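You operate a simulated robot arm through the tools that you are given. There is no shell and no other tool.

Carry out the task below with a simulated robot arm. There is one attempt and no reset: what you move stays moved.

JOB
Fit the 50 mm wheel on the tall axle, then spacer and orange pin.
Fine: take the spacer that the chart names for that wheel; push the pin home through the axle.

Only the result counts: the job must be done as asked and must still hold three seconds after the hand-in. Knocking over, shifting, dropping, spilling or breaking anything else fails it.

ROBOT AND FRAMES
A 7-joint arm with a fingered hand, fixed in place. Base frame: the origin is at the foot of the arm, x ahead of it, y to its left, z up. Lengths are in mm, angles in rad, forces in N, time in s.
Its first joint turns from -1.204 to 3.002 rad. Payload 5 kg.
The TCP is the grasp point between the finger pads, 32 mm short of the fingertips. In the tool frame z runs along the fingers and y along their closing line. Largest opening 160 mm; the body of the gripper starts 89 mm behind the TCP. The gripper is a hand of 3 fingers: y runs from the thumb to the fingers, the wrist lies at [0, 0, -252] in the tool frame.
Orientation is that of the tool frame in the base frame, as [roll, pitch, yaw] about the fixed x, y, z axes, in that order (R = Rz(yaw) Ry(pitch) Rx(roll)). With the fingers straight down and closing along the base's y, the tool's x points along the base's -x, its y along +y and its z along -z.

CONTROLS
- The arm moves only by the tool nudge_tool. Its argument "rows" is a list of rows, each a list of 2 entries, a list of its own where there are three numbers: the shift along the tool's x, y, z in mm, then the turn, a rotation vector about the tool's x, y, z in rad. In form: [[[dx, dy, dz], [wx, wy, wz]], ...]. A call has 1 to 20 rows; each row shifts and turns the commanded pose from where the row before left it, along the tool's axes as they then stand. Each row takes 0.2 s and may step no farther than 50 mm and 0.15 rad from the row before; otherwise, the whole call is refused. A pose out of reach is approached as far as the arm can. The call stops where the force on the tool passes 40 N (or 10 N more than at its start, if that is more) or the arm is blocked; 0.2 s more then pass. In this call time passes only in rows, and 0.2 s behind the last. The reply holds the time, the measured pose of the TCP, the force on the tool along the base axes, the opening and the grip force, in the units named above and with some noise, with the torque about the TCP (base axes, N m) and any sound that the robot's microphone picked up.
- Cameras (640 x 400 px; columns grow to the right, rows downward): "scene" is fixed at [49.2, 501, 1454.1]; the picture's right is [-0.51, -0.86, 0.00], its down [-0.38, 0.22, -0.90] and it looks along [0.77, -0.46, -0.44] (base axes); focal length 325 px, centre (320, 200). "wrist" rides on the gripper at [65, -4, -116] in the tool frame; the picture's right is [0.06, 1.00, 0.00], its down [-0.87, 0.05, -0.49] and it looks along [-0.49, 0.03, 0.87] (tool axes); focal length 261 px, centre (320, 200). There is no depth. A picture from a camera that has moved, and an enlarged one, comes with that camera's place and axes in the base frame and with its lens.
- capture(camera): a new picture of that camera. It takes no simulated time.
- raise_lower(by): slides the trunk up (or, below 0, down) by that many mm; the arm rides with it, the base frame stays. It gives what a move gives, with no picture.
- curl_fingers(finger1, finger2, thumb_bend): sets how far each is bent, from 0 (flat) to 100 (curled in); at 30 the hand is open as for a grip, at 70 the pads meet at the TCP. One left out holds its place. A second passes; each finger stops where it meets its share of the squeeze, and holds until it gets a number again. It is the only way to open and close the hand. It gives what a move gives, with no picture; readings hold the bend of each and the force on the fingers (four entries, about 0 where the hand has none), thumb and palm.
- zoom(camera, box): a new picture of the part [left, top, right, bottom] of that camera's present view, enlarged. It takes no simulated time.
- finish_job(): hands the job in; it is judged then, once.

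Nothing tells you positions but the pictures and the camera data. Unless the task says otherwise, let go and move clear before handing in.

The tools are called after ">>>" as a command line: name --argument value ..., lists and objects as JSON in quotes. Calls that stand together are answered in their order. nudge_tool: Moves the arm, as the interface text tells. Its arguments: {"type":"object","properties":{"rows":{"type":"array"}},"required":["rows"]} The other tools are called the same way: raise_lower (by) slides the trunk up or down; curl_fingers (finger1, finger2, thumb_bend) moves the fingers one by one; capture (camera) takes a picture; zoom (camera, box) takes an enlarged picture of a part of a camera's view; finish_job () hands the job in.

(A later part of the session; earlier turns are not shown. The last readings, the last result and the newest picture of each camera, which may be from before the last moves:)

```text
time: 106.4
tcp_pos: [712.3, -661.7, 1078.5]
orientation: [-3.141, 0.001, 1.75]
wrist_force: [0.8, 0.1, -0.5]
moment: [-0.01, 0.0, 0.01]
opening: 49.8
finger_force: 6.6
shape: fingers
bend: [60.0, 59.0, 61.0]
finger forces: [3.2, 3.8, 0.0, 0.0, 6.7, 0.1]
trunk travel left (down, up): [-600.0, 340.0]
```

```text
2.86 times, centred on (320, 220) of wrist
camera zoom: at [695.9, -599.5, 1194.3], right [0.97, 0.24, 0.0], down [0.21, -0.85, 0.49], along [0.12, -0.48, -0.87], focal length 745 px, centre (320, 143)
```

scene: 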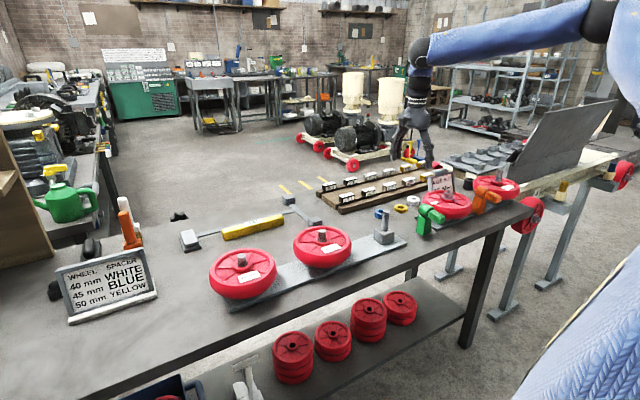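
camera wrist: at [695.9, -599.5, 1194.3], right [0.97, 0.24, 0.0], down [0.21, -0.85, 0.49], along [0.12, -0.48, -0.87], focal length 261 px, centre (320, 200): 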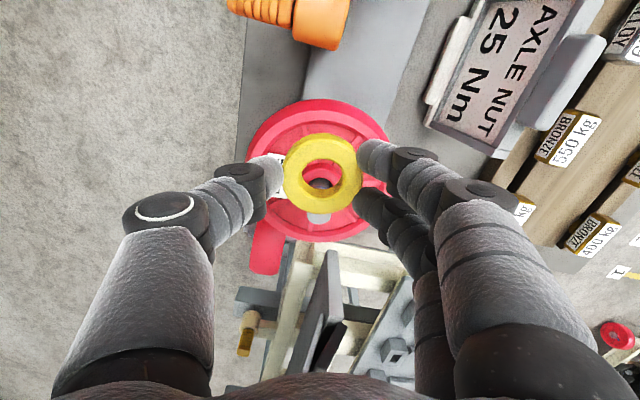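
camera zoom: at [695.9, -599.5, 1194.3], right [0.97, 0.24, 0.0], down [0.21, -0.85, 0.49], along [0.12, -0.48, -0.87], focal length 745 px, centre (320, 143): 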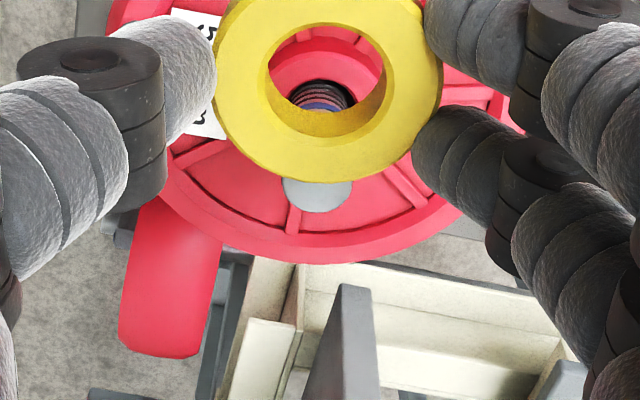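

>>> nudge_tool --rows '[[[-15, 0.3, 0], [0, 0, 0]], [[-20, 0.4, 0], [0, 0, 0]], [[-15, 0.3, 0], [0, 0, 0]], [[-8.5, 0.15, 0], [0, 0, 0]], [[0, 0, 12], [0, 0, 0]], [[0, 0, 10], [0, 0, 0]]]'

>>> zoom --camera "wrist" --box '[270, 120, 370, 220]'

>>> zoom --camera "scene" --box '[484, 150, 524, 190]'

```text
time: 107.8
tcp_pos: [724.7, -717.9, 1054.4]
orientation: [-3.14, -0.002, 1.751]
wrist_force: [0.0, -0.3, -0.2]
moment: [0.0, -0.01, -0.01]
opening: 50.5
finger_force: 7.1
shape: fingers
bend: [60.0, 59.0, 61.0]
finger forces: [3.2, 3.8, 0.0, 0.0, 6.7, 0.1]
trunk travel left (down, up): [-600.0, 340.0]
```

```text
4.00 times, centred on (320, 170) of wrist
camera zoom: at [708.4, -655.2, 1170.0], right [0.97, 0.24, 0.0], down [0.21, -0.85, 0.49], along [0.12, -0.48, -0.87], focal length 1043 px, centre (320, 320)
```

zoom: 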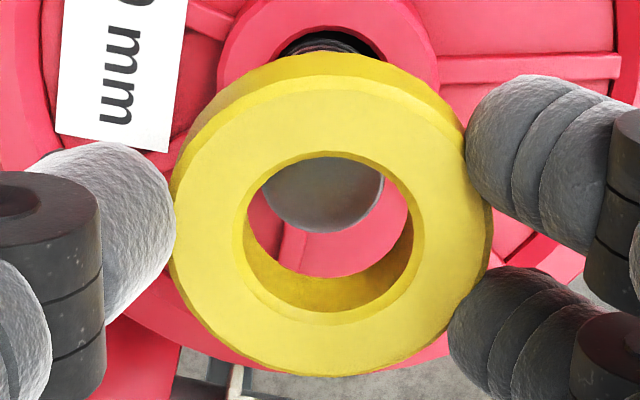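

```text
10.00 times, centred on (504, 170) of scene
camera zoom: at [49.2, 501.0, 1454.1], right [-0.51, -0.86, 0.0], down [-0.38, 0.22, -0.9], along [0.77, -0.46, -0.44], focal length 3252 px, centre (-1520, 500)
```

zoom: 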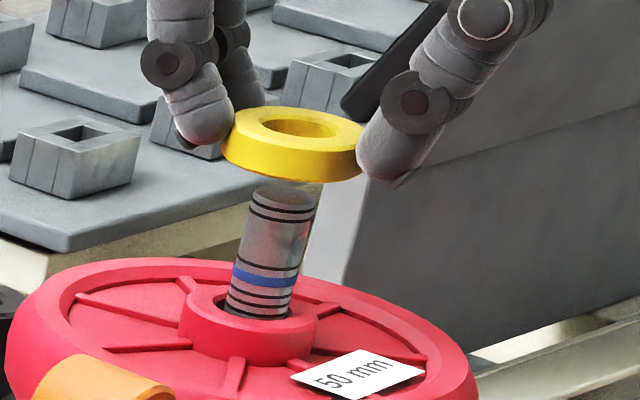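

Through the spacer's bore I can see the axle top, offset by about 1.5 mm. I'll correct and lower close to the top.

>>> nudge_tool --rows '[[[-1.2, -1.3, 0], [0, 0, 0]], [[0, 0, 6], [0, 0, 0]]]'

>>> zoom --camera "wrist" --box '[270, 120, 370, 220]'

>>> zoom --camera "scene" --box '[488, 156, 516, 180]'

```text
time: 108.4
tcp_pos: [722.7, -719.4, 1047.3]
orientation: [-3.14, 0.001, 1.751]
wrist_force: [0.2, 0.2, -1.7]
moment: [0.01, 0.0, 0.04]
opening: 49.9
finger_force: 6.4
shape: fingers
bend: [60.0, 59.0, 61.0]
finger forces: [3.2, 3.7, 0.1, 0.0, 6.8, 0.0]
trunk travel left (down, up): [-600.0, 340.0]
```

```text
4.00 times, centred on (320, 170) of wrist
camera zoom: at [707.3, -657.3, 1164.5], right [0.97, 0.24, 0.0], down [0.21, -0.85, 0.49], along [0.12, -0.48, -0.87], focal length 1043 px, centre (320, 320)
```

zoom: 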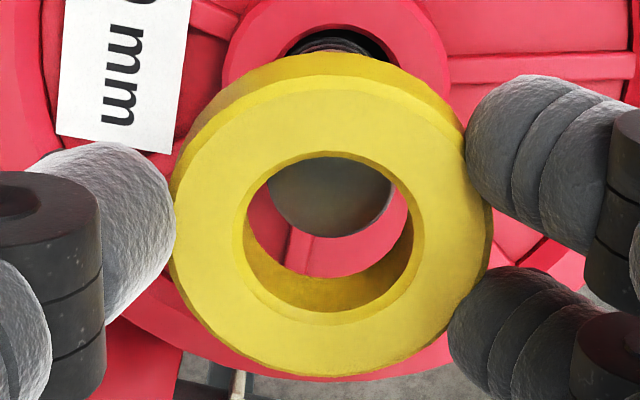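

```text
16.00 times, centred on (502, 168) of scene
camera zoom: at [49.2, 501.0, 1454.1], right [-0.51, -0.86, 0.0], down [-0.38, 0.22, -0.9], along [0.77, -0.46, -0.44], focal length 5204 px, centre (-2592, 712)
```

zoom: 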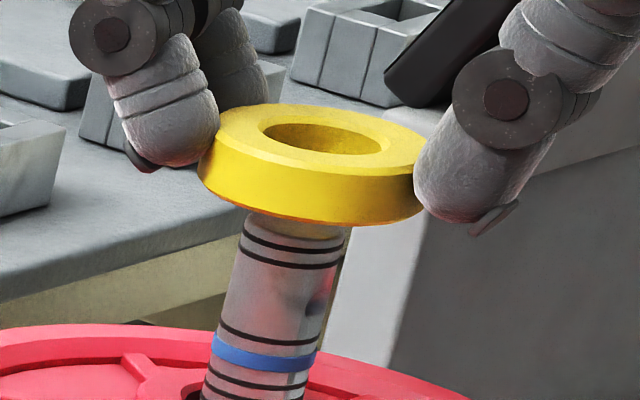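

Now aligned in both views. I'll lower the spacer over the axle in small steps.

>>> nudge_tool --rows '[[[0, 0, 2], [0, 0, 0]], [[0, 0, 2], [0, 0, 0]]]'

>>> nudge_tool --rows '[[[0, 0, 2], [0, 0, 0]], [[0, 0, 2], [0, 0, 0]]]'

>>> nudge_tool --rows '[[[0, 0, 2], [0, 0, 0]], [[0, 0, 2], [0, 0, 0]]]'

>>> zoom --camera "wrist" --box '[270, 120, 370, 220]'

>>> zoom --camera "scene" --box '[488, 156, 516, 180]'

```text
time: 109.0
tcp_pos: [723.0, -721.0, 1044.1]
orientation: [-3.141, 0.0, 1.752]
wrist_force: [0.5, -0.3, 0.1]
moment: [0.02, -0.01, 0.0]
opening: 50.2
finger_force: 7.1
shape: fingers
bend: [60.0, 59.0, 61.0]
finger forces: [3.2, 3.8, 0.0, 0.0, 6.7, 0.1]
trunk travel left (down, up): [-600.0, 340.0]
```

```text
time: 109.6
tcp_pos: [722.6, -722.3, 1039.9]
orientation: [-3.141, 0.001, 1.752]
wrist_force: [-0.4, -0.6, -0.4]
moment: [0.0, 0.02, -0.03]
opening: 50.4
finger_force: 6.1
shape: fingers
bend: [60.0, 59.0, 61.0]
finger forces: [3.1, 3.9, 0.0, 0.0, 6.6, 0.0]
trunk travel left (down, up): [-600.0, 340.0]
```

```text
time: 110.2
tcp_pos: [723.0, -720.6, 1034.8]
orientation: [-3.141, -0.001, 1.751]
wrist_force: [0.2, -0.6, -1.2]
moment: [-0.02, 0.01, 0.0]
opening: 50.1
finger_force: 6.9
shape: fingers
bend: [60.0, 59.0, 61.0]
finger forces: [3.1, 3.8, 0.0, 0.0, 6.7, 0.0]
trunk travel left (down, up): [-600.0, 340.0]
```

```text
4.00 times, centred on (320, 170) of wrist
camera zoom: at [707.0, -658.4, 1152.3], right [0.97, 0.24, 0.0], down [0.21, -0.85, 0.49], along [0.12, -0.48, -0.87], focal length 1043 px, centre (320, 320)
```

zoom: 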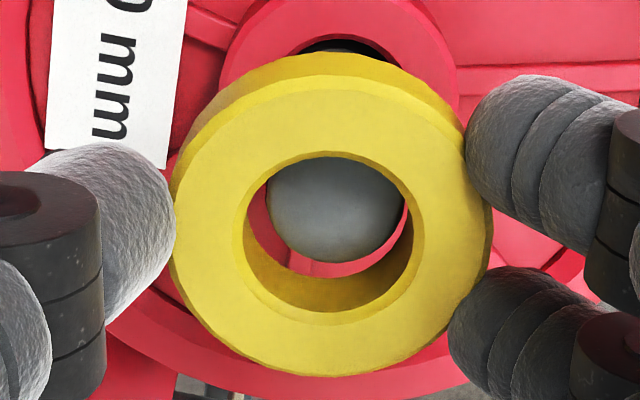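

```text
16.00 times, centred on (502, 168) of scene
camera zoom: at [49.2, 501.0, 1454.1], right [-0.51, -0.86, 0.0], down [-0.38, 0.22, -0.9], along [0.77, -0.46, -0.44], focal length 5204 px, centre (-2592, 712)
```

zoom: 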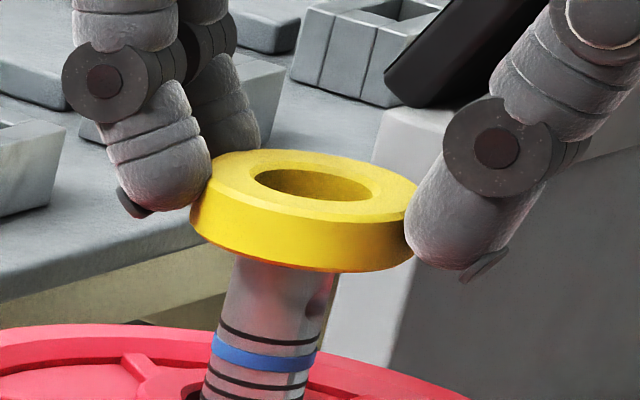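

The axle end is inside the spacer with no contact force. I'll centre a touch and continue down.

>>> nudge_tool --rows '[[[0.8, 0.2, 3], [0, 0, 0]], [[0, 0, 4], [0, 0, 0]]]'

>>> nudge_tool --rows '[[[0, 0, 4], [0, 0, 0]], [[0, 0, 4], [0, 0, 0]]]'

>>> zoom --camera "wrist" --box '[270, 120, 370, 220]'

>>> zoom --camera "scene" --box '[484, 160, 520, 190]'

```text
time: 110.8
tcp_pos: [723.5, -720.3, 1030.7]
orientation: [-3.139, 0.0, 1.75]
wrist_force: [0.1, -0.2, -0.5]
moment: [0.03, 0.0, 0.01]
opening: 49.8
finger_force: 6.6
shape: fingers
bend: [60.0, 59.0, 61.0]
finger forces: [3.0, 3.8, 0.0, 0.0, 6.7, 0.1]
trunk travel left (down, up): [-600.0, 340.0]
```

```text
time: 111.4
tcp_pos: [722.7, -720.6, 1022.9]
orientation: [3.141, 0.0, 1.751]
wrist_force: [-0.1, 0.2, -0.5]
moment: [0.01, 0.02, -0.02]
opening: 50.2
finger_force: 6.9
shape: fingers
bend: [60.0, 59.0, 61.0]
finger forces: [3.1, 3.7, 0.1, 0.0, 6.7, 0.0]
trunk travel left (down, up): [-600.0, 340.0]
```

```text
4.00 times, centred on (320, 170) of wrist
camera zoom: at [706.9, -657.0, 1138.4], right [0.97, 0.24, 0.0], down [0.21, -0.85, 0.49], along [0.12, -0.48, -0.87], focal length 1043 px, centre (320, 320)
```

zoom: 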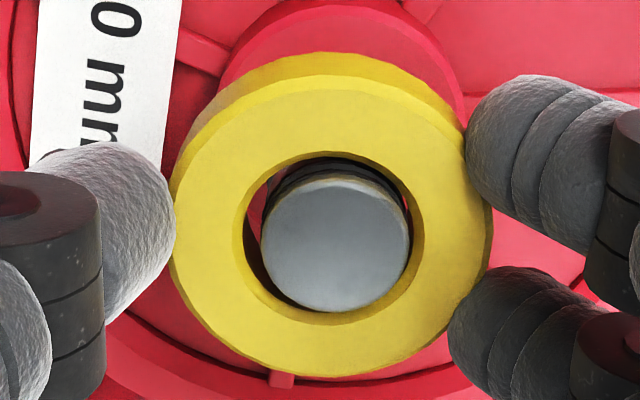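

```text
13.33 times, centred on (502, 175) of scene
camera zoom: at [49.2, 501.0, 1454.1], right [-0.51, -0.86, 0.0], down [-0.38, 0.22, -0.9], along [0.77, -0.46, -0.44], focal length 4337 px, centre (-2107, 533)
```

zoom: 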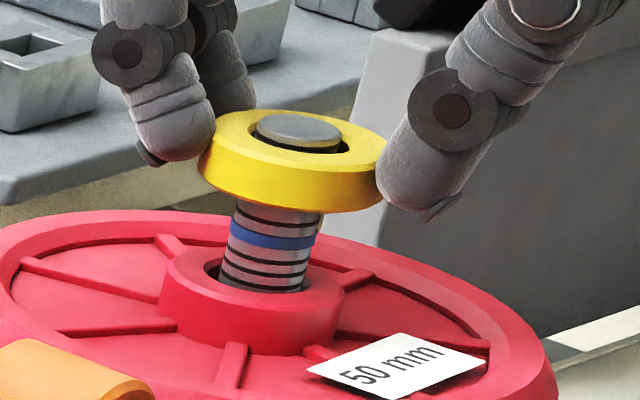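

>>> nudge_tool --rows '[[[0, 0, 4], [0, 0, 0]], [[0, 0, 4], [0, 0, 0]], [[0, 0, 4], [0, 0, 0]]]'

>>> nudge_tool --rows '[[[0, 0, 3], [0, 0, 0]]]'

>>> nudge_tool --rows '[[[0, 0, 3], [0, 0, 0]]]'

>>> zoom --camera "scene" --box '[484, 160, 520, 190]'

```text
time: 112.2
tcp_pos: [722.8, -719.4, 1010.1]
orientation: [3.141, 0.001, 1.75]
wrist_force: [0.0, -0.1, -0.7]
moment: [0.02, 0.02, -0.01]
opening: 50.2
finger_force: 6.5
shape: fingers
bend: [60.0, 59.0, 61.0]
finger forces: [3.1, 3.8, 0.0, 0.0, 6.6, 0.1]
trunk travel left (down, up): [-600.0, 340.0]
```

```text
time: 112.6
tcp_pos: [723.8, -720.2, 1006.8]
orientation: [-3.141, 0.0, 1.75]
wrist_force: [0.1, 0.0, -0.8]
moment: [0.03, -0.01, 0.0]
opening: 50.1
finger_force: 6.9
shape: fingers
bend: [60.0, 59.0, 61.0]
finger forces: [3.2, 3.7, 0.1, 0.0, 6.7, 0.1]
trunk travel left (down, up): [-600.0, 340.0]
```

```text
time: 113.0
tcp_pos: [725.3, -720.4, 1004.6]
orientation: [-3.141, 0.0, 1.75]
wrist_force: [-0.3, -0.4, -1.3]
moment: [0.0, 0.03, 0.01]
opening: 50.1
finger_force: 6.7
shape: fingers
bend: [60.0, 59.0, 61.0]
finger forces: [3.1, 3.8, 0.0, 0.1, 6.7, 0.0]
trunk travel left (down, up): [-600.0, 340.0]
```

```text
13.33 times, centred on (502, 175) of scene
camera zoom: at [49.2, 501.0, 1454.1], right [-0.51, -0.86, 0.0], down [-0.38, 0.22, -0.9], along [0.77, -0.46, -0.44], focal length 4337 px, centre (-2107, 533)
```

zoom: 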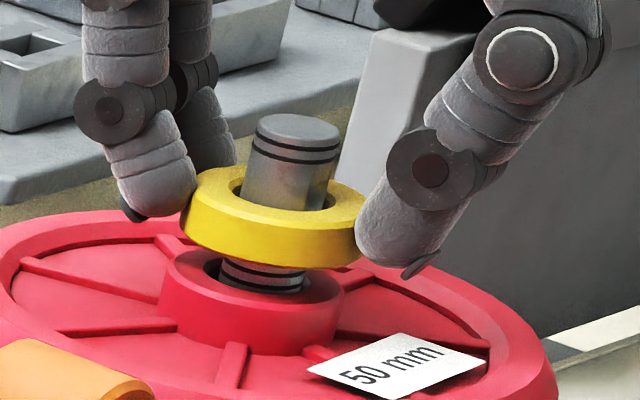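

>>> nudge_tool --rows '[[[0, 0, 2], [0, 0, 0]], [[0, 0, 2], [0, 0, 0]]]'

>>> nudge_tool --rows '[[[0, 0, 2], [0, 0, 0]]]'

>>> nudge_tool --rows '[[[0, 0, 2], [0, 0, 0]]]'

>>> zoom --camera "scene" --box '[484, 160, 520, 190]'

```text
time: 113.6
tcp_pos: [723.9, -718.0, 1000.5]
orientation: [-3.142, 0.001, 1.75]
wrist_force: [0.2, 0.3, -0.8]
moment: [-0.03, -0.01, 0.02]
opening: 50.1
finger_force: 6.7
shape: fingers
bend: [60.0, 59.0, 61.0]
finger forces: [3.1, 3.7, 0.0, 0.1, 6.7, 0.1]
trunk travel left (down, up): [-600.0, 340.0]
```

```text
time: 114.0
tcp_pos: [723.8, -719.3, 999.0]
orientation: [-3.141, -0.002, 1.749]
wrist_force: [0.4, -0.3, -0.2]
moment: [-0.01, -0.01, 0.0]
opening: 50.2
finger_force: 6.9
shape: fingers
bend: [60.0, 59.0, 61.0]
finger forces: [3.1, 3.9, 0.0, 0.0, 6.7, 0.0]
trunk travel left (down, up): [-600.0, 340.0]
```

```text
time: 114.4
tcp_pos: [723.9, -719.9, 995.8]
orientation: [-3.141, -0.001, 1.75]
wrist_force: [-0.4, -0.1, -0.6]
moment: [-0.02, 0.01, -0.01]
opening: 50.2
finger_force: 7.3
shape: fingers
bend: [60.0, 59.0, 61.0]
finger forces: [3.2, 3.7, 0.0, 0.0, 6.6, 0.0]
trunk travel left (down, up): [-600.0, 340.0]
```

```text
13.33 times, centred on (502, 175) of scene
camera zoom: at [49.2, 501.0, 1454.1], right [-0.51, -0.86, 0.0], down [-0.38, 0.22, -0.9], along [0.77, -0.46, -0.44], focal length 4337 px, centre (-2107, 533)
```

zoom: 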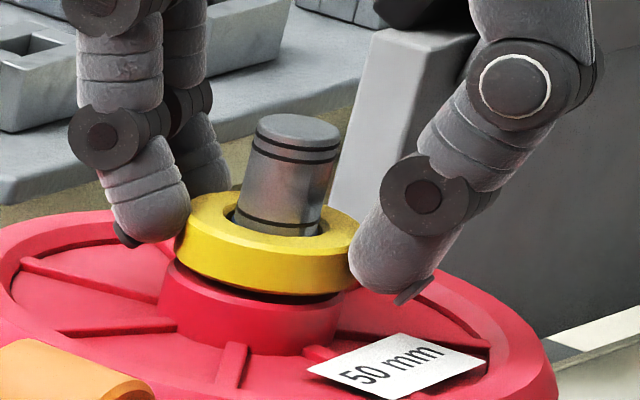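

>>> nudge_tool --rows '[[[0, 0, 1.5], [0, 0, 0]]]'

>>> nudge_tool --rows '[[[0, 0, 1.5], [0, 0, 0]]]'

>>> zoom --camera "scene" --box '[484, 160, 520, 190]'

```text
time: 114.8
tcp_pos: [722.9, -718.9, 994.1]
orientation: [-3.142, -0.001, 1.751]
wrist_force: [0.5, -0.7, -0.5]
moment: [-0.03, 0.02, -0.03]
opening: 50.0
finger_force: 7.0
shape: fingers
bend: [60.0, 59.0, 61.0]
finger forces: [3.2, 3.8, 0.0, 0.0, 6.7, 0.0]
trunk travel left (down, up): [-600.0, 340.0]
```

```text
time: 115.2
tcp_pos: [723.9, -720.0, 992.6]
orientation: [-3.141, 0.001, 1.75]
wrist_force: [-0.6, -0.2, 0.2]
moment: [0.0, 0.03, 0.03]
opening: 50.0
finger_force: 6.6
shape: fingers
bend: [60.0, 59.0, 61.0]
finger forces: [3.2, 4.0, 0.0, 0.1, 6.9, 0.0]
trunk travel left (down, up): [-600.0, 340.0]
```

```text
13.33 times, centred on (502, 175) of scene
camera zoom: at [49.2, 501.0, 1454.1], right [-0.51, -0.86, 0.0], down [-0.38, 0.22, -0.9], along [0.77, -0.46, -0.44], focal length 4337 px, centre (-2107, 533)
```

zoom: 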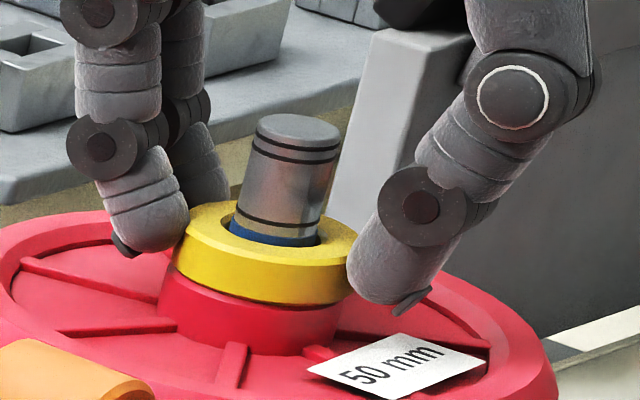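

The spacer is seated on the hub, its top just at the blue band. I'll release and rise clear.

>>> curl_fingers --finger1 55 --finger2 55 --thumb_bend 55

>>> nudge_tool --rows '[[[0, 0, -10], [0, 0, 0]], [[0, 0, -20], [0, 0, 0]], [[0, 0, -35], [0, 0, 0]], [[0, 0, -40], [0, 0, 0]]]'

>>> capture --camera "wrist"

>>> zoom --camera "scene" --box '[460, 155, 530, 215]'

```text
time: 116.2
tcp_pos: [723.7, -718.1, 993.3]
orientation: [-3.14, 0.0, 1.749]
wrist_force: [0.6, 0.0, 0.8]
moment: [0.01, -0.02, 0.02]
opening: 66.5
finger_force: 0.1
shape: fingers
bend: [55.0, 55.0, 55.0]
finger forces: [0.1, 0.0, 0.0, 0.0, 0.1, 0.0]
trunk travel left (down, up): [-600.0, 340.0]
```

```text
time: 117.2
tcp_pos: [723.3, -718.5, 1103.2]
orientation: [-3.141, 0.0, 1.749]
wrist_force: [-0.4, 0.6, 0.3]
moment: [-0.04, -0.01, -0.01]
opening: 66.5
finger_force: 0.0
shape: fingers
bend: [55.0, 55.0, 55.0]
finger forces: [0.0, 0.1, 0.0, 0.0, 0.1, 0.0]
trunk travel left (down, up): [-600.0, 340.0]
```

```text
taken
camera wrist: at [707.3, -655.8, 1218.1], right [0.97, 0.24, 0.0], down [0.21, -0.85, 0.49], along [0.12, -0.48, -0.87], focal length 261 px, centre (320, 200)
```

wrist: 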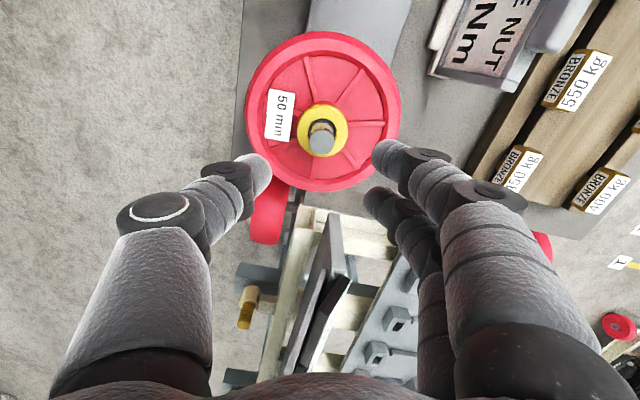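

```text
6.67 times, centred on (495, 185) of scene
camera zoom: at [49.2, 501.0, 1454.1], right [-0.51, -0.86, 0.0], down [-0.38, 0.22, -0.9], along [0.77, -0.46, -0.44], focal length 2168 px, centre (-847, 300)
```

zoom: 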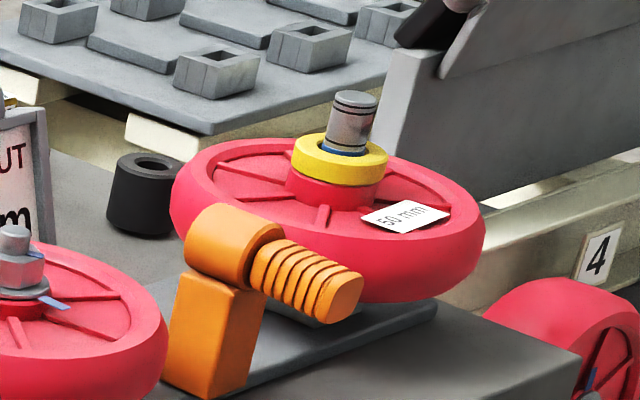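

The wheel and yellow spacer are on. Now the orange pin: I'll move near it and look from the side to understand how it sits in its stand.

>>> nudge_tool --rows '[[[42, -11, 10], [0, 0, 0]], [[42, -11, 10], [0, 0, 0]], [[42, -11, 10], [0, 0, 0]], [[42, -11, 10], [0, 0, 0]]]'

>>> capture --camera "wrist"

>>> zoom --camera "wrist" --box '[240, 80, 400, 240]'

```text
time: 118.2
tcp_pos: [650.4, -560.4, 1058.9]
orientation: [3.14, 0.0, 1.749]
wrist_force: [0.0, -0.9, -0.8]
moment: [-0.02, -0.03, 0.02]
opening: 66.3
finger_force: 0.0
shape: fingers
bend: [55.0, 55.0, 55.0]
finger forces: [0.0, 0.0, 0.0, 0.0, 0.0, 0.0]
trunk travel left (down, up): [-600.0, 340.0]
```

```text
taken
camera wrist: at [633.8, -498.0, 1174.4], right [0.97, 0.24, 0.0], down [0.21, -0.85, 0.49], along [0.12, -0.48, -0.87], focal length 261 px, centre (320, 200)
```

wrist: 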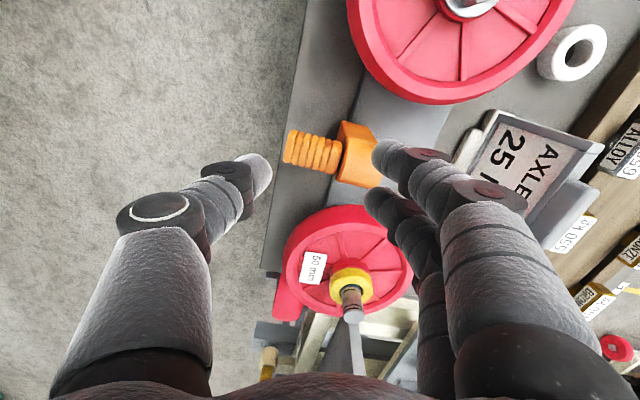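

```text
2.50 times, centred on (320, 160) of wrist
camera zoom: at [633.8, -498.0, 1174.4], right [0.97, 0.24, 0.0], down [0.21, -0.85, 0.49], along [0.12, -0.48, -0.87], focal length 652 px, centre (320, 300)
```

zoom: 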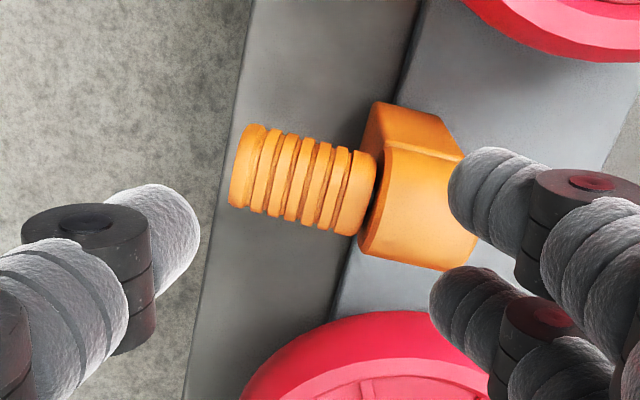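

The handle's axis runs along x at about y -575, z 945, from x 620 to 670, with its shank inside the orange stand's sleeve. I'll turn the hand so it straddles the handle across y, with the camera on the robot side.

>>> nudge_tool --rows '[[[0, 0, 0], [0, 0, -0.1393]], [[0, 0, 0], [0, 0, -0.1393]], [[0, 0, 0], [0, 0, -0.1393]], [[0, 0, 0], [0, 0, -0.1393]], [[0, 0, 0], [0, 0, -0.1393]], [[0, 0, 0], [0, 0, -0.1393]], [[0, 0, 0], [0, 0, -0.1393]], [[0, 0, 0], [0, 0, -0.1393]], [[0, 0, 0], [0, 0, -0.1393]], [[0, 0, 0], [0, 0, -0.1393]]]'

>>> nudge_tool --rows '[[[10, -14, 0], [0, 0, 0]]]'

>>> capture --camera "wrist"

>>> zoom --camera "wrist" --box '[240, 40, 400, 200]'

```text
time: 120.4
tcp_pos: [648.1, -564.0, 1058.3]
orientation: [3.141, -0.002, -3.136]
wrist_force: [0.1, -0.2, 1.1]
moment: [-0.02, -0.02, 0.0]
opening: 66.5
finger_force: 0.1
shape: fingers
bend: [55.0, 55.0, 55.0]
finger forces: [0.1, 0.1, 0.0, 0.1, 0.0, 0.0]
trunk travel left (down, up): [-600.0, 340.0]
```

```text
time: 120.8
tcp_pos: [640.3, -577.0, 1059.0]
orientation: [3.141, 0.0, -3.139]
wrist_force: [-0.8, -0.3, 0.0]
moment: [0.02, -0.02, 0.02]
opening: 66.6
finger_force: 0.0
shape: fingers
bend: [55.0, 55.0, 55.0]
finger forces: [0.0, 0.0, 0.0, 0.0, 0.0, 0.0]
trunk travel left (down, up): [-600.0, 340.0]
```

```text
taken
camera wrist: at [573.8, -582.0, 1173.7], right [-0.07, 1.0, 0.0], down [0.87, 0.06, 0.49], along [0.49, 0.03, -0.87], focal length 261 px, centre (320, 200)
```

wrist: 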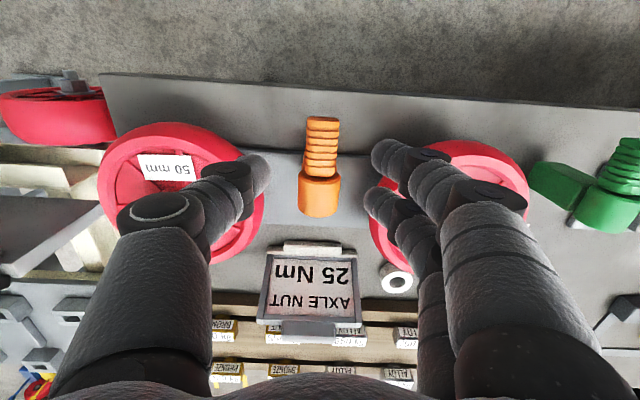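

```text
2.50 times, centred on (320, 120) of wrist
camera zoom: at [573.8, -582.0, 1173.7], right [-0.07, 1.0, 0.0], down [0.87, 0.06, 0.49], along [0.49, 0.03, -0.87], focal length 652 px, centre (320, 400)
```

zoom: 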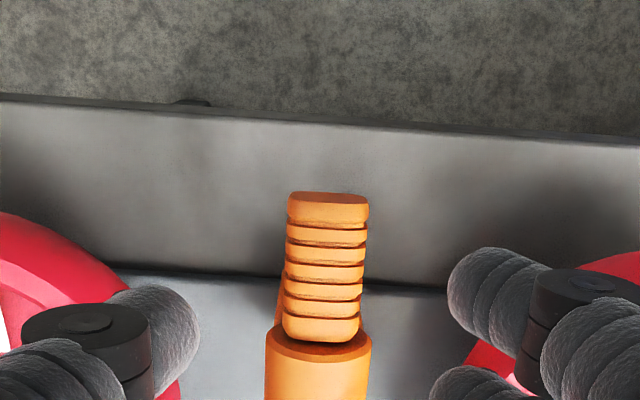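

>>> curl_fingers --finger1 58 --finger2 58 --thumb_bend 57

>>> nudge_tool --rows '[[[-5, 2, 20], [0, 0, 0]], [[0, 0, 25], [0, 0, 0]]]'

>>> capture --camera "wrist"

>>> zoom --camera "wrist" --box '[240, 60, 400, 220]'

>>> zoom --camera "scene" --box '[450, 150, 530, 230]'

```text
time: 121.8
tcp_pos: [638.9, -576.0, 1056.6]
orientation: [-3.141, -0.001, -3.14]
wrist_force: [0.5, -0.4, 0.8]
moment: [-0.01, -0.01, -0.01]
opening: 61.8
finger_force: 0.1
shape: fingers
bend: [57.0, 57.0, 56.0]
finger forces: [0.0, 0.0, 0.0, 0.0, 0.0, 0.0]
trunk travel left (down, up): [-600.0, 340.0]
```

```text
time: 122.4
tcp_pos: [644.3, -574.3, 1011.5]
orientation: [3.14, 0.001, -3.139]
wrist_force: [0.3, -0.1, -0.5]
moment: [-0.01, -0.01, 0.0]
opening: 61.8
finger_force: 0.0
shape: fingers
bend: [57.0, 57.0, 56.0]
finger forces: [0.0, 0.0, 0.1, 0.0, 0.0, 0.1]
trunk travel left (down, up): [-600.0, 340.0]
```

```text
taken
camera wrist: at [579.5, -578.6, 1127.6], right [-0.06, 1.0, 0.0], down [0.87, 0.06, 0.49], along [0.49, 0.03, -0.87], focal length 261 px, centre (320, 200)
```

wrist: 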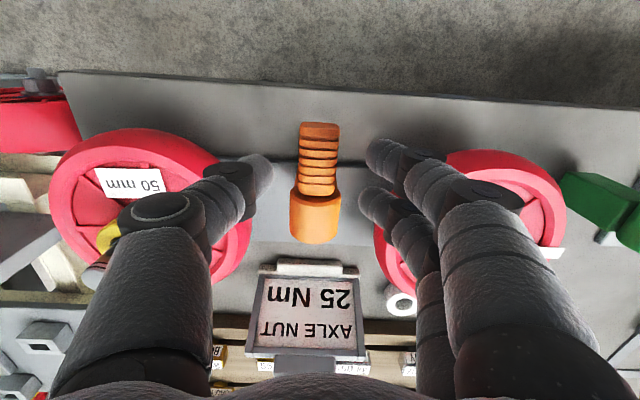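

```text
2.50 times, centred on (320, 140) of wrist
camera zoom: at [579.5, -578.6, 1127.6], right [-0.06, 1.0, 0.0], down [0.87, 0.06, 0.49], along [0.49, 0.03, -0.87], focal length 652 px, centre (320, 350)
```

zoom: 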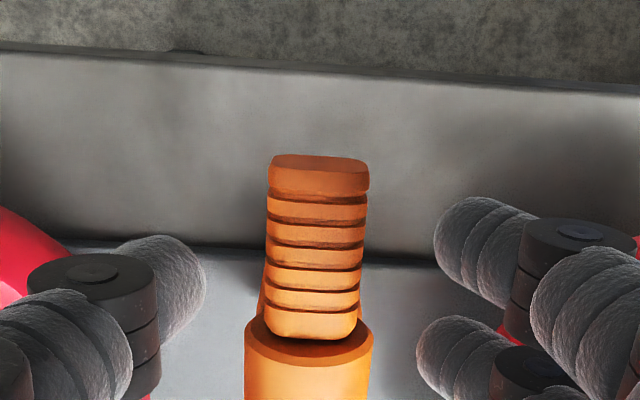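

```text
5.00 times, centred on (490, 190) of scene
camera zoom: at [49.2, 501.0, 1454.1], right [-0.51, -0.86, 0.0], down [-0.38, 0.22, -0.9], along [0.77, -0.46, -0.44], focal length 1626 px, centre (-530, 250)
```

zoom: 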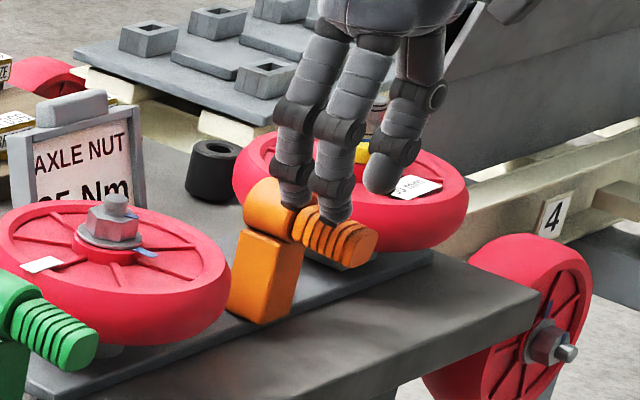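

>>> nudge_tool --rows '[[[0, -1.2, 16], [0, 0, 0]], [[0, 0, 16], [0, 0, 0]]]'

>>> zoom --camera "wrist" --box '[240, 80, 400, 240]'

>>> zoom --camera "scene" --box '[470, 170, 520, 220]'

```text
time: 123.0
tcp_pos: [644.8, -574.5, 981.6]
orientation: [-3.14, 0.0, -3.139]
wrist_force: [0.5, 0.1, 0.7]
moment: [0.0, 0.02, -0.03]
opening: 61.6
finger_force: 0.0
shape: fingers
bend: [57.0, 57.0, 56.0]
finger forces: [0.0, 0.0, 0.1, 0.0, 0.1, 0.0]
trunk travel left (down, up): [-600.0, 340.0]
```

```text
2.50 times, centred on (320, 160) of wrist
camera zoom: at [579.7, -579.9, 1096.7], right [-0.06, 1.0, 0.0], down [0.87, 0.06, 0.49], along [0.49, 0.03, -0.87], focal length 652 px, centre (320, 300)
```

zoom: 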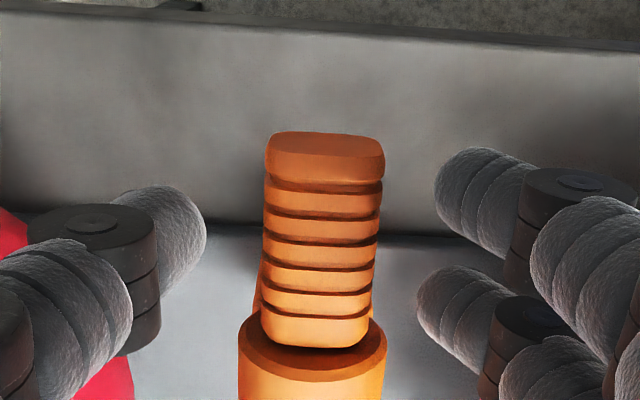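

```text
8.00 times, centred on (495, 195) of scene
camera zoom: at [49.2, 501.0, 1454.1], right [-0.51, -0.86, 0.0], down [-0.38, 0.22, -0.9], along [0.77, -0.46, -0.44], focal length 2602 px, centre (-1080, 240)
```

zoom: 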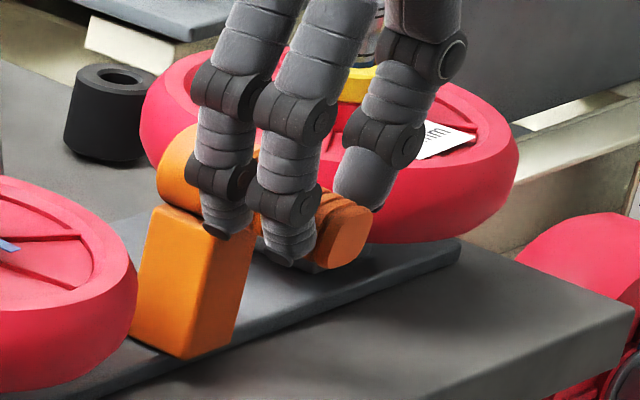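

Fingers straddle the handle, centred. I'll close on it.

>>> curl_fingers --finger1 67 --finger2 67 --thumb_bend 67

>>> zoom --camera "wrist" --box '[240, 80, 400, 240]'

>>> zoom --camera "scene" --box '[470, 170, 520, 220]'

```text
time: 124.0
tcp_pos: [646.1, -574.7, 980.2]
orientation: [-3.14, 0.0, -3.141]
wrist_force: [-0.8, 0.4, 0.3]
moment: [-0.01, 0.0, -0.06]
opening: 33.9
finger_force: 6.7
shape: fingers
bend: [64.0, 64.0, 65.0]
finger forces: [3.5, 3.4, 0.0, 0.0, 6.5, 0.0]
trunk travel left (down, up): [-600.0, 340.0]
```

```text
2.50 times, centred on (320, 160) of wrist
camera zoom: at [579.7, -579.9, 1096.7], right [-0.06, 1.0, 0.0], down [0.87, 0.06, 0.49], along [0.49, 0.03, -0.87], focal length 652 px, centre (320, 300)
```

zoom: 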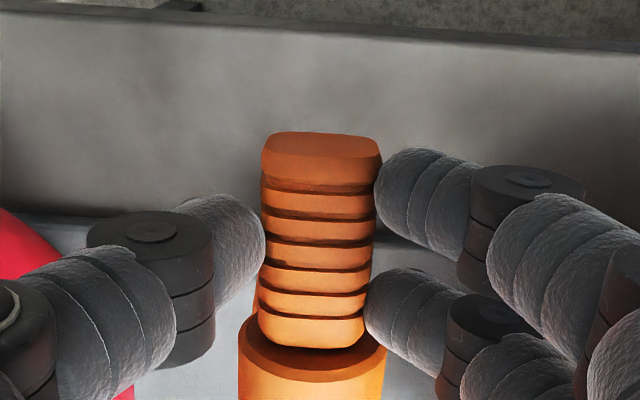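

```text
8.00 times, centred on (495, 195) of scene
camera zoom: at [49.2, 501.0, 1454.1], right [-0.51, -0.86, 0.0], down [-0.38, 0.22, -0.9], along [0.77, -0.46, -0.44], focal length 2602 px, centre (-1080, 240)
```

zoom: 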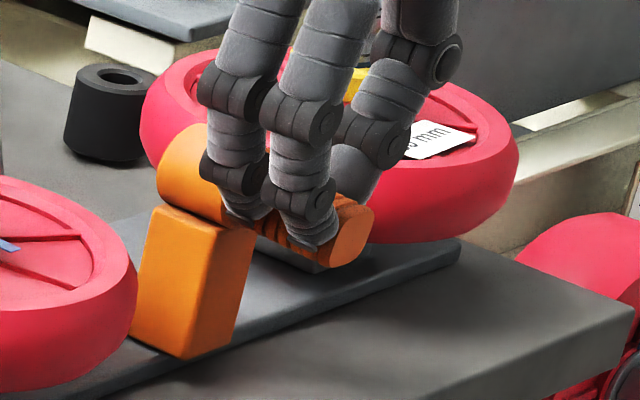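

>>> curl_fingers --finger1 73 --finger2 73 --thumb_bend 73

>>> nudge_tool --rows '[[[2, 0, 0], [0, 0, 0]], [[3, 0, 0], [0, 0, 0]], [[3, 0, 0], [0, 0, 0]]]'

>>> zoom --camera "wrist" --box '[240, 80, 400, 240]'

>>> zoom --camera "scene" --box '[470, 170, 520, 220]'

```text
time: 125.0
tcp_pos: [645.3, -575.2, 980.7]
orientation: [-3.14, 0.001, -3.141]
wrist_force: [-1.1, 1.3, -0.6]
moment: [0.03, 0.03, 0.01]
opening: 32.1
finger_force: 19.2
shape: fingers
bend: [69.0, 69.0, 67.0]
finger forces: [10.1, 9.5, 0.1, 0.0, 19.0, 0.0]
trunk travel left (down, up): [-600.0, 340.0]
```

```text
time: 125.8
tcp_pos: [635.7, -574.8, 982.3]
orientation: [-3.141, 0.0, -3.141]
wrist_force: [0.2, 1.1, -1.2]
moment: [0.06, 0.04, 0.03]
opening: 32.0
finger_force: 19.2
shape: fingers
bend: [69.0, 69.0, 67.0]
finger forces: [10.2, 9.6, 0.1, 0.1, 18.8, 0.0]
trunk travel left (down, up): [-600.0, 340.0]
```

```text
2.50 times, centred on (320, 160) of wrist
camera zoom: at [571.3, -580.1, 1097.0], right [-0.06, 1.0, 0.0], down [0.87, 0.06, 0.49], along [0.49, 0.03, -0.87], focal length 652 px, centre (320, 300)
```

zoom: 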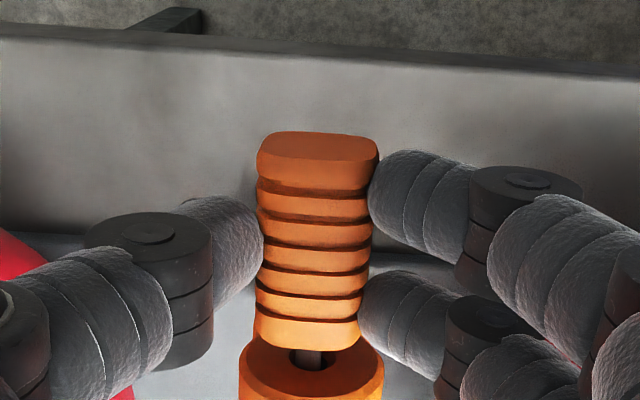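

```text
8.00 times, centred on (495, 195) of scene
camera zoom: at [49.2, 501.0, 1454.1], right [-0.51, -0.86, 0.0], down [-0.38, 0.22, -0.9], along [0.77, -0.46, -0.44], focal length 2602 px, centre (-1080, 240)
```

zoom: 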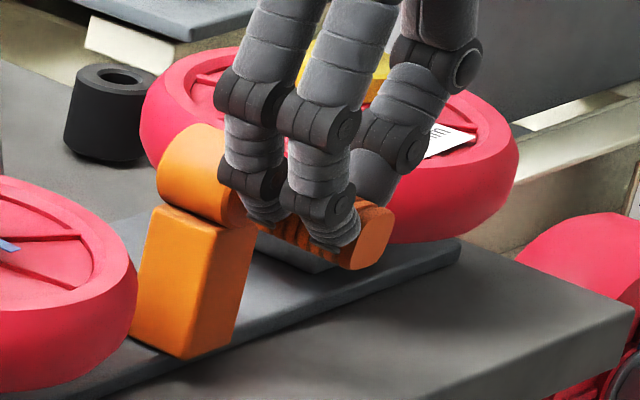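

The pin slides out freely and the stand stays put. Continuing to pull straight back.

>>> nudge_tool --rows '[[[4, 0, 0], [0, 0, 0]], [[5, 0, 0], [0, 0, 0]], [[5, 0, 0], [0, 0, 0]], [[5, 0, 0], [0, 0, 0]], [[5, 0, 0], [0, 0, 0]], [[5, 0, 0], [0, 0, 0]]]'

>>> zoom --camera "wrist" --box '[240, 80, 400, 240]'

>>> zoom --camera "scene" --box '[470, 170, 520, 220]'

```text
time: 127.2
tcp_pos: [607.7, -576.0, 981.1]
orientation: [3.141, 0.0, -3.14]
wrist_force: [-0.8, 0.1, -1.2]
moment: [0.01, 0.02, -0.01]
opening: 31.8
finger_force: 19.0
shape: fingers
bend: [69.0, 69.0, 67.0]
finger forces: [10.0, 9.3, 0.0, 0.1, 19.2, 0.0]
trunk travel left (down, up): [-600.0, 340.0]
```

```text
2.50 times, centred on (320, 160) of wrist
camera zoom: at [542.4, -580.8, 1097.4], right [-0.06, 1.0, 0.0], down [0.87, 0.06, 0.49], along [0.49, 0.03, -0.87], focal length 652 px, centre (320, 300)
```

zoom: 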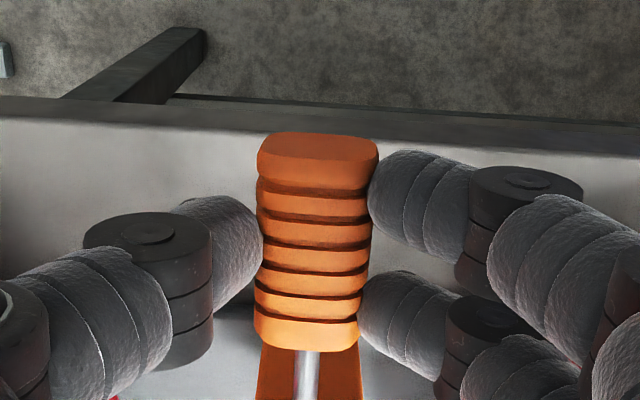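

```text
8.00 times, centred on (495, 195) of scene
camera zoom: at [49.2, 501.0, 1454.1], right [-0.51, -0.86, 0.0], down [-0.38, 0.22, -0.9], along [0.77, -0.46, -0.44], focal length 2602 px, centre (-1080, 240)
```

zoom: 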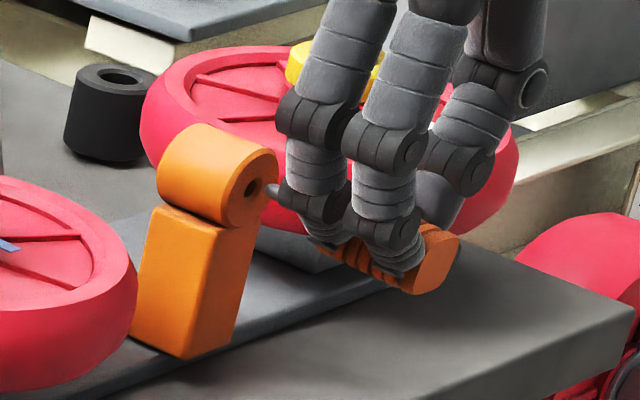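

>>> nudge_tool --rows '[[[6, 0, 0], [0, 0, 0]], [[8, 0, 0], [0, 0, 0]], [[8, 0, 0], [0, 0, 0]]]'

>>> capture --camera "wrist"

>>> zoom --camera "wrist" --box '[260, 120, 380, 280]'

>>> zoom --camera "scene" --box '[480, 170, 530, 220]'

```text
time: 128.0
tcp_pos: [584.8, -575.9, 981.8]
orientation: [3.14, -0.001, -3.141]
wrist_force: [-1.3, 0.7, -0.3]
moment: [0.01, 0.0, -0.02]
opening: 32.0
finger_force: 19.3
shape: fingers
bend: [69.0, 69.0, 67.0]
finger forces: [9.9, 9.3, 0.1, 0.0, 19.2, 0.0]
trunk travel left (down, up): [-600.0, 340.0]
```

```text
taken
camera wrist: at [520.3, -580.7, 1096.9], right [-0.06, 1.0, 0.0], down [0.87, 0.06, 0.49], along [0.49, 0.03, -0.87], focal length 261 px, centre (320, 200)
```

wrist: 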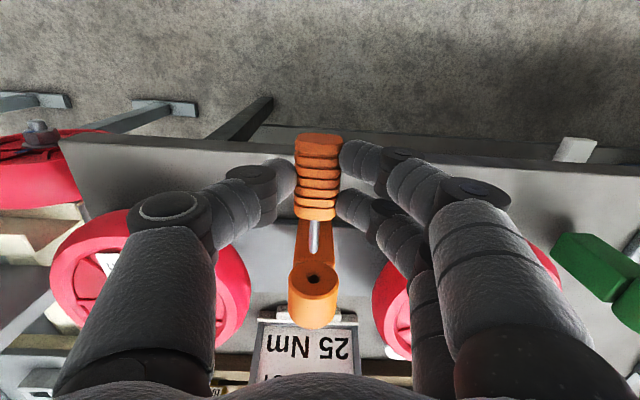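

```text
2.50 times, centred on (320, 200) of wrist
camera zoom: at [520.3, -580.7, 1096.9], right [-0.06, 1.0, 0.0], down [0.87, 0.06, 0.49], along [0.49, 0.03, -0.87], focal length 652 px, centre (320, 200)
```

zoom: 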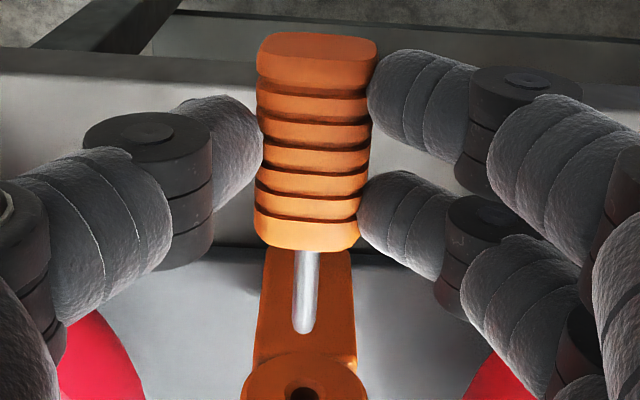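

```text
8.00 times, centred on (505, 195) of scene
camera zoom: at [49.2, 501.0, 1454.1], right [-0.51, -0.86, 0.0], down [-0.38, 0.22, -0.9], along [0.77, -0.46, -0.44], focal length 2602 px, centre (-1160, 240)
```

zoom: 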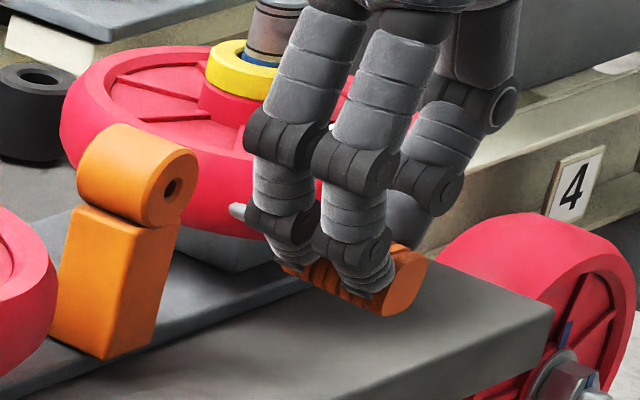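

The pin is free, with a round-nosed shank pointing +x. I'll raise it to the hole's height and shift across to line up with the axle, staying well back in x.

>>> nudge_tool --rows '[[[0, 0, -12], [0, 0, 0]], [[0, 0, -14], [0, 0, 0]], [[0, 0, -12], [0, 0, 0]], [[0, -14, 0], [0, 0, 0]], [[0, -22, 0], [0, 0, 0]], [[0, -24, 0], [0, 0, 0]], [[0, -24, 0], [0, 0, 0]], [[0, -24, 0], [0, 0, 0]], [[0, -22, 0], [0, 0, 0]], [[0, -14, 0], [0, 0, 0]]]'

>>> capture --camera "wrist"

>>> zoom --camera "wrist" --box '[260, 160, 380, 320]'

>>> zoom --camera "scene" --box '[480, 150, 540, 210]'

```text
time: 130.2
tcp_pos: [585.8, -722.4, 1018.1]
orientation: [-3.141, -0.001, -3.138]
wrist_force: [-0.9, -0.2, -0.9]
moment: [0.0, 0.0, -0.02]
opening: 32.5
finger_force: 19.7
shape: fingers
bend: [69.0, 69.0, 67.0]
finger forces: [9.7, 9.2, 0.0, 0.1, 19.2, 0.0]
trunk travel left (down, up): [-600.0, 340.0]
```

```text
taken
camera wrist: at [520.2, -727.1, 1134.1], right [-0.06, 1.0, 0.0], down [0.87, 0.06, 0.49], along [0.49, 0.03, -0.87], focal length 261 px, centre (320, 200)
```

wrist: 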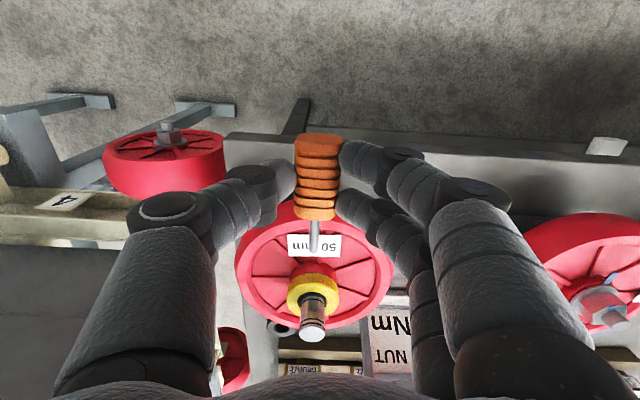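

```text
2.50 times, centred on (320, 240) of wrist
camera zoom: at [520.2, -727.1, 1134.1], right [-0.06, 1.0, 0.0], down [0.87, 0.06, 0.49], along [0.49, 0.03, -0.87], focal length 652 px, centre (320, 100)
```

zoom: 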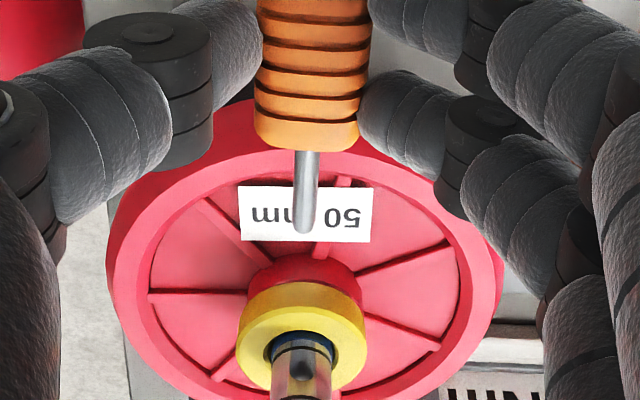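

```text
6.67 times, centred on (510, 180) of scene
camera zoom: at [49.2, 501.0, 1454.1], right [-0.51, -0.86, 0.0], down [-0.38, 0.22, -0.9], along [0.77, -0.46, -0.44], focal length 2168 px, centre (-947, 333)
```

zoom: 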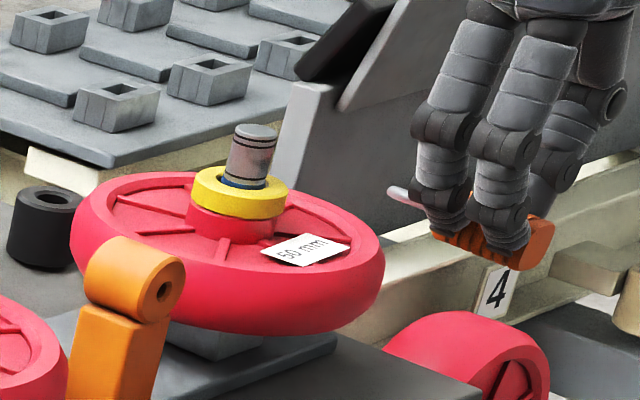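

>>> zoom --camera "scene" --box '[508, 160, 532, 180]'

>>> zoom --camera "scene" --box '[490, 160, 514, 180]'

>>> zoom --camera "wrist" --box '[295, 210, 335, 260]'

>>> zoom --camera "wrist" --box '[285, 280, 345, 350]'

```text
16.00 times, centred on (520, 170) of scene
camera zoom: at [49.2, 501.0, 1454.1], right [-0.51, -0.86, 0.0], down [-0.38, 0.22, -0.9], along [0.77, -0.46, -0.44], focal length 5204 px, centre (-2880, 680)
```

zoom: 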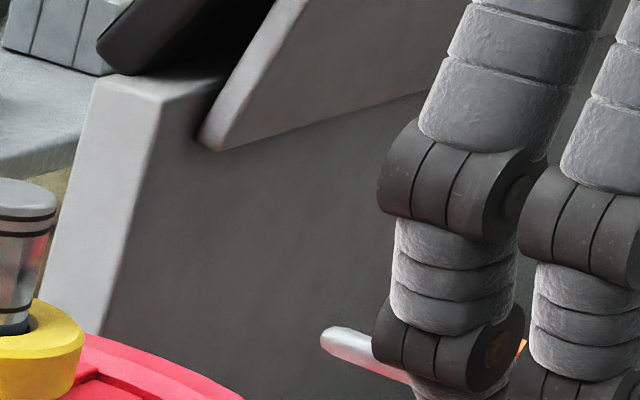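

```text
16.00 times, centred on (502, 170) of scene
camera zoom: at [49.2, 501.0, 1454.1], right [-0.51, -0.86, 0.0], down [-0.38, 0.22, -0.9], along [0.77, -0.46, -0.44], focal length 5204 px, centre (-2592, 680)
```

zoom: 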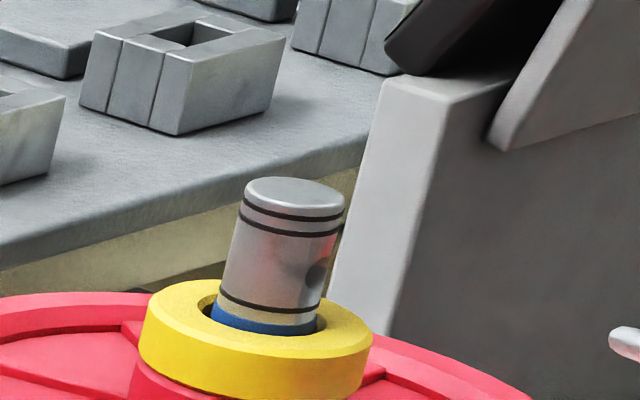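

```text
8.00 times, centred on (315, 235) of wrist
camera zoom: at [520.2, -727.1, 1134.1], right [-0.06, 1.0, 0.0], down [0.87, 0.06, 0.49], along [0.49, 0.03, -0.87], focal length 2085 px, centre (360, -80)
```

zoom: 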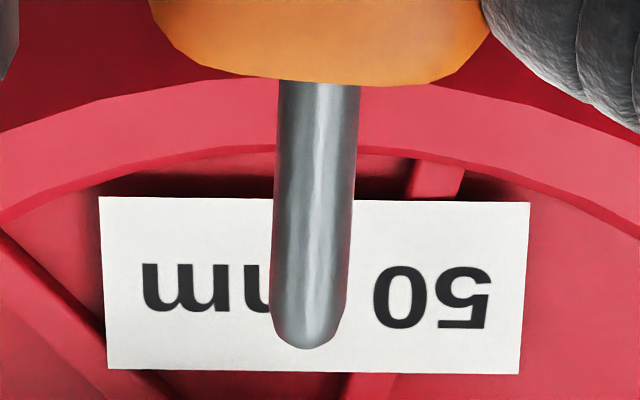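

```text
5.71 times, centred on (315, 315) of wrist
camera zoom: at [520.2, -727.1, 1134.1], right [-0.06, 1.0, 0.0], down [0.87, 0.06, 0.49], along [0.49, 0.03, -0.87], focal length 1489 px, centre (349, -457)
```

zoom: 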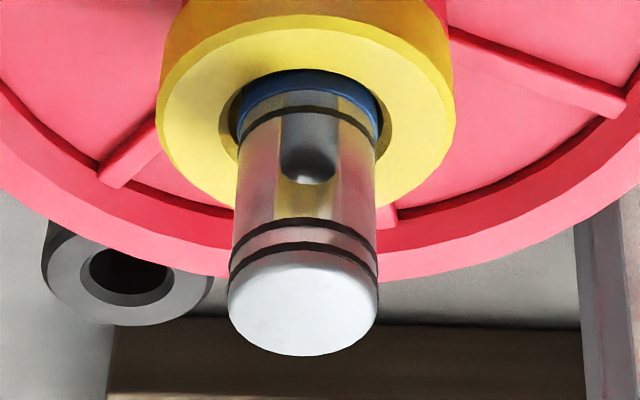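

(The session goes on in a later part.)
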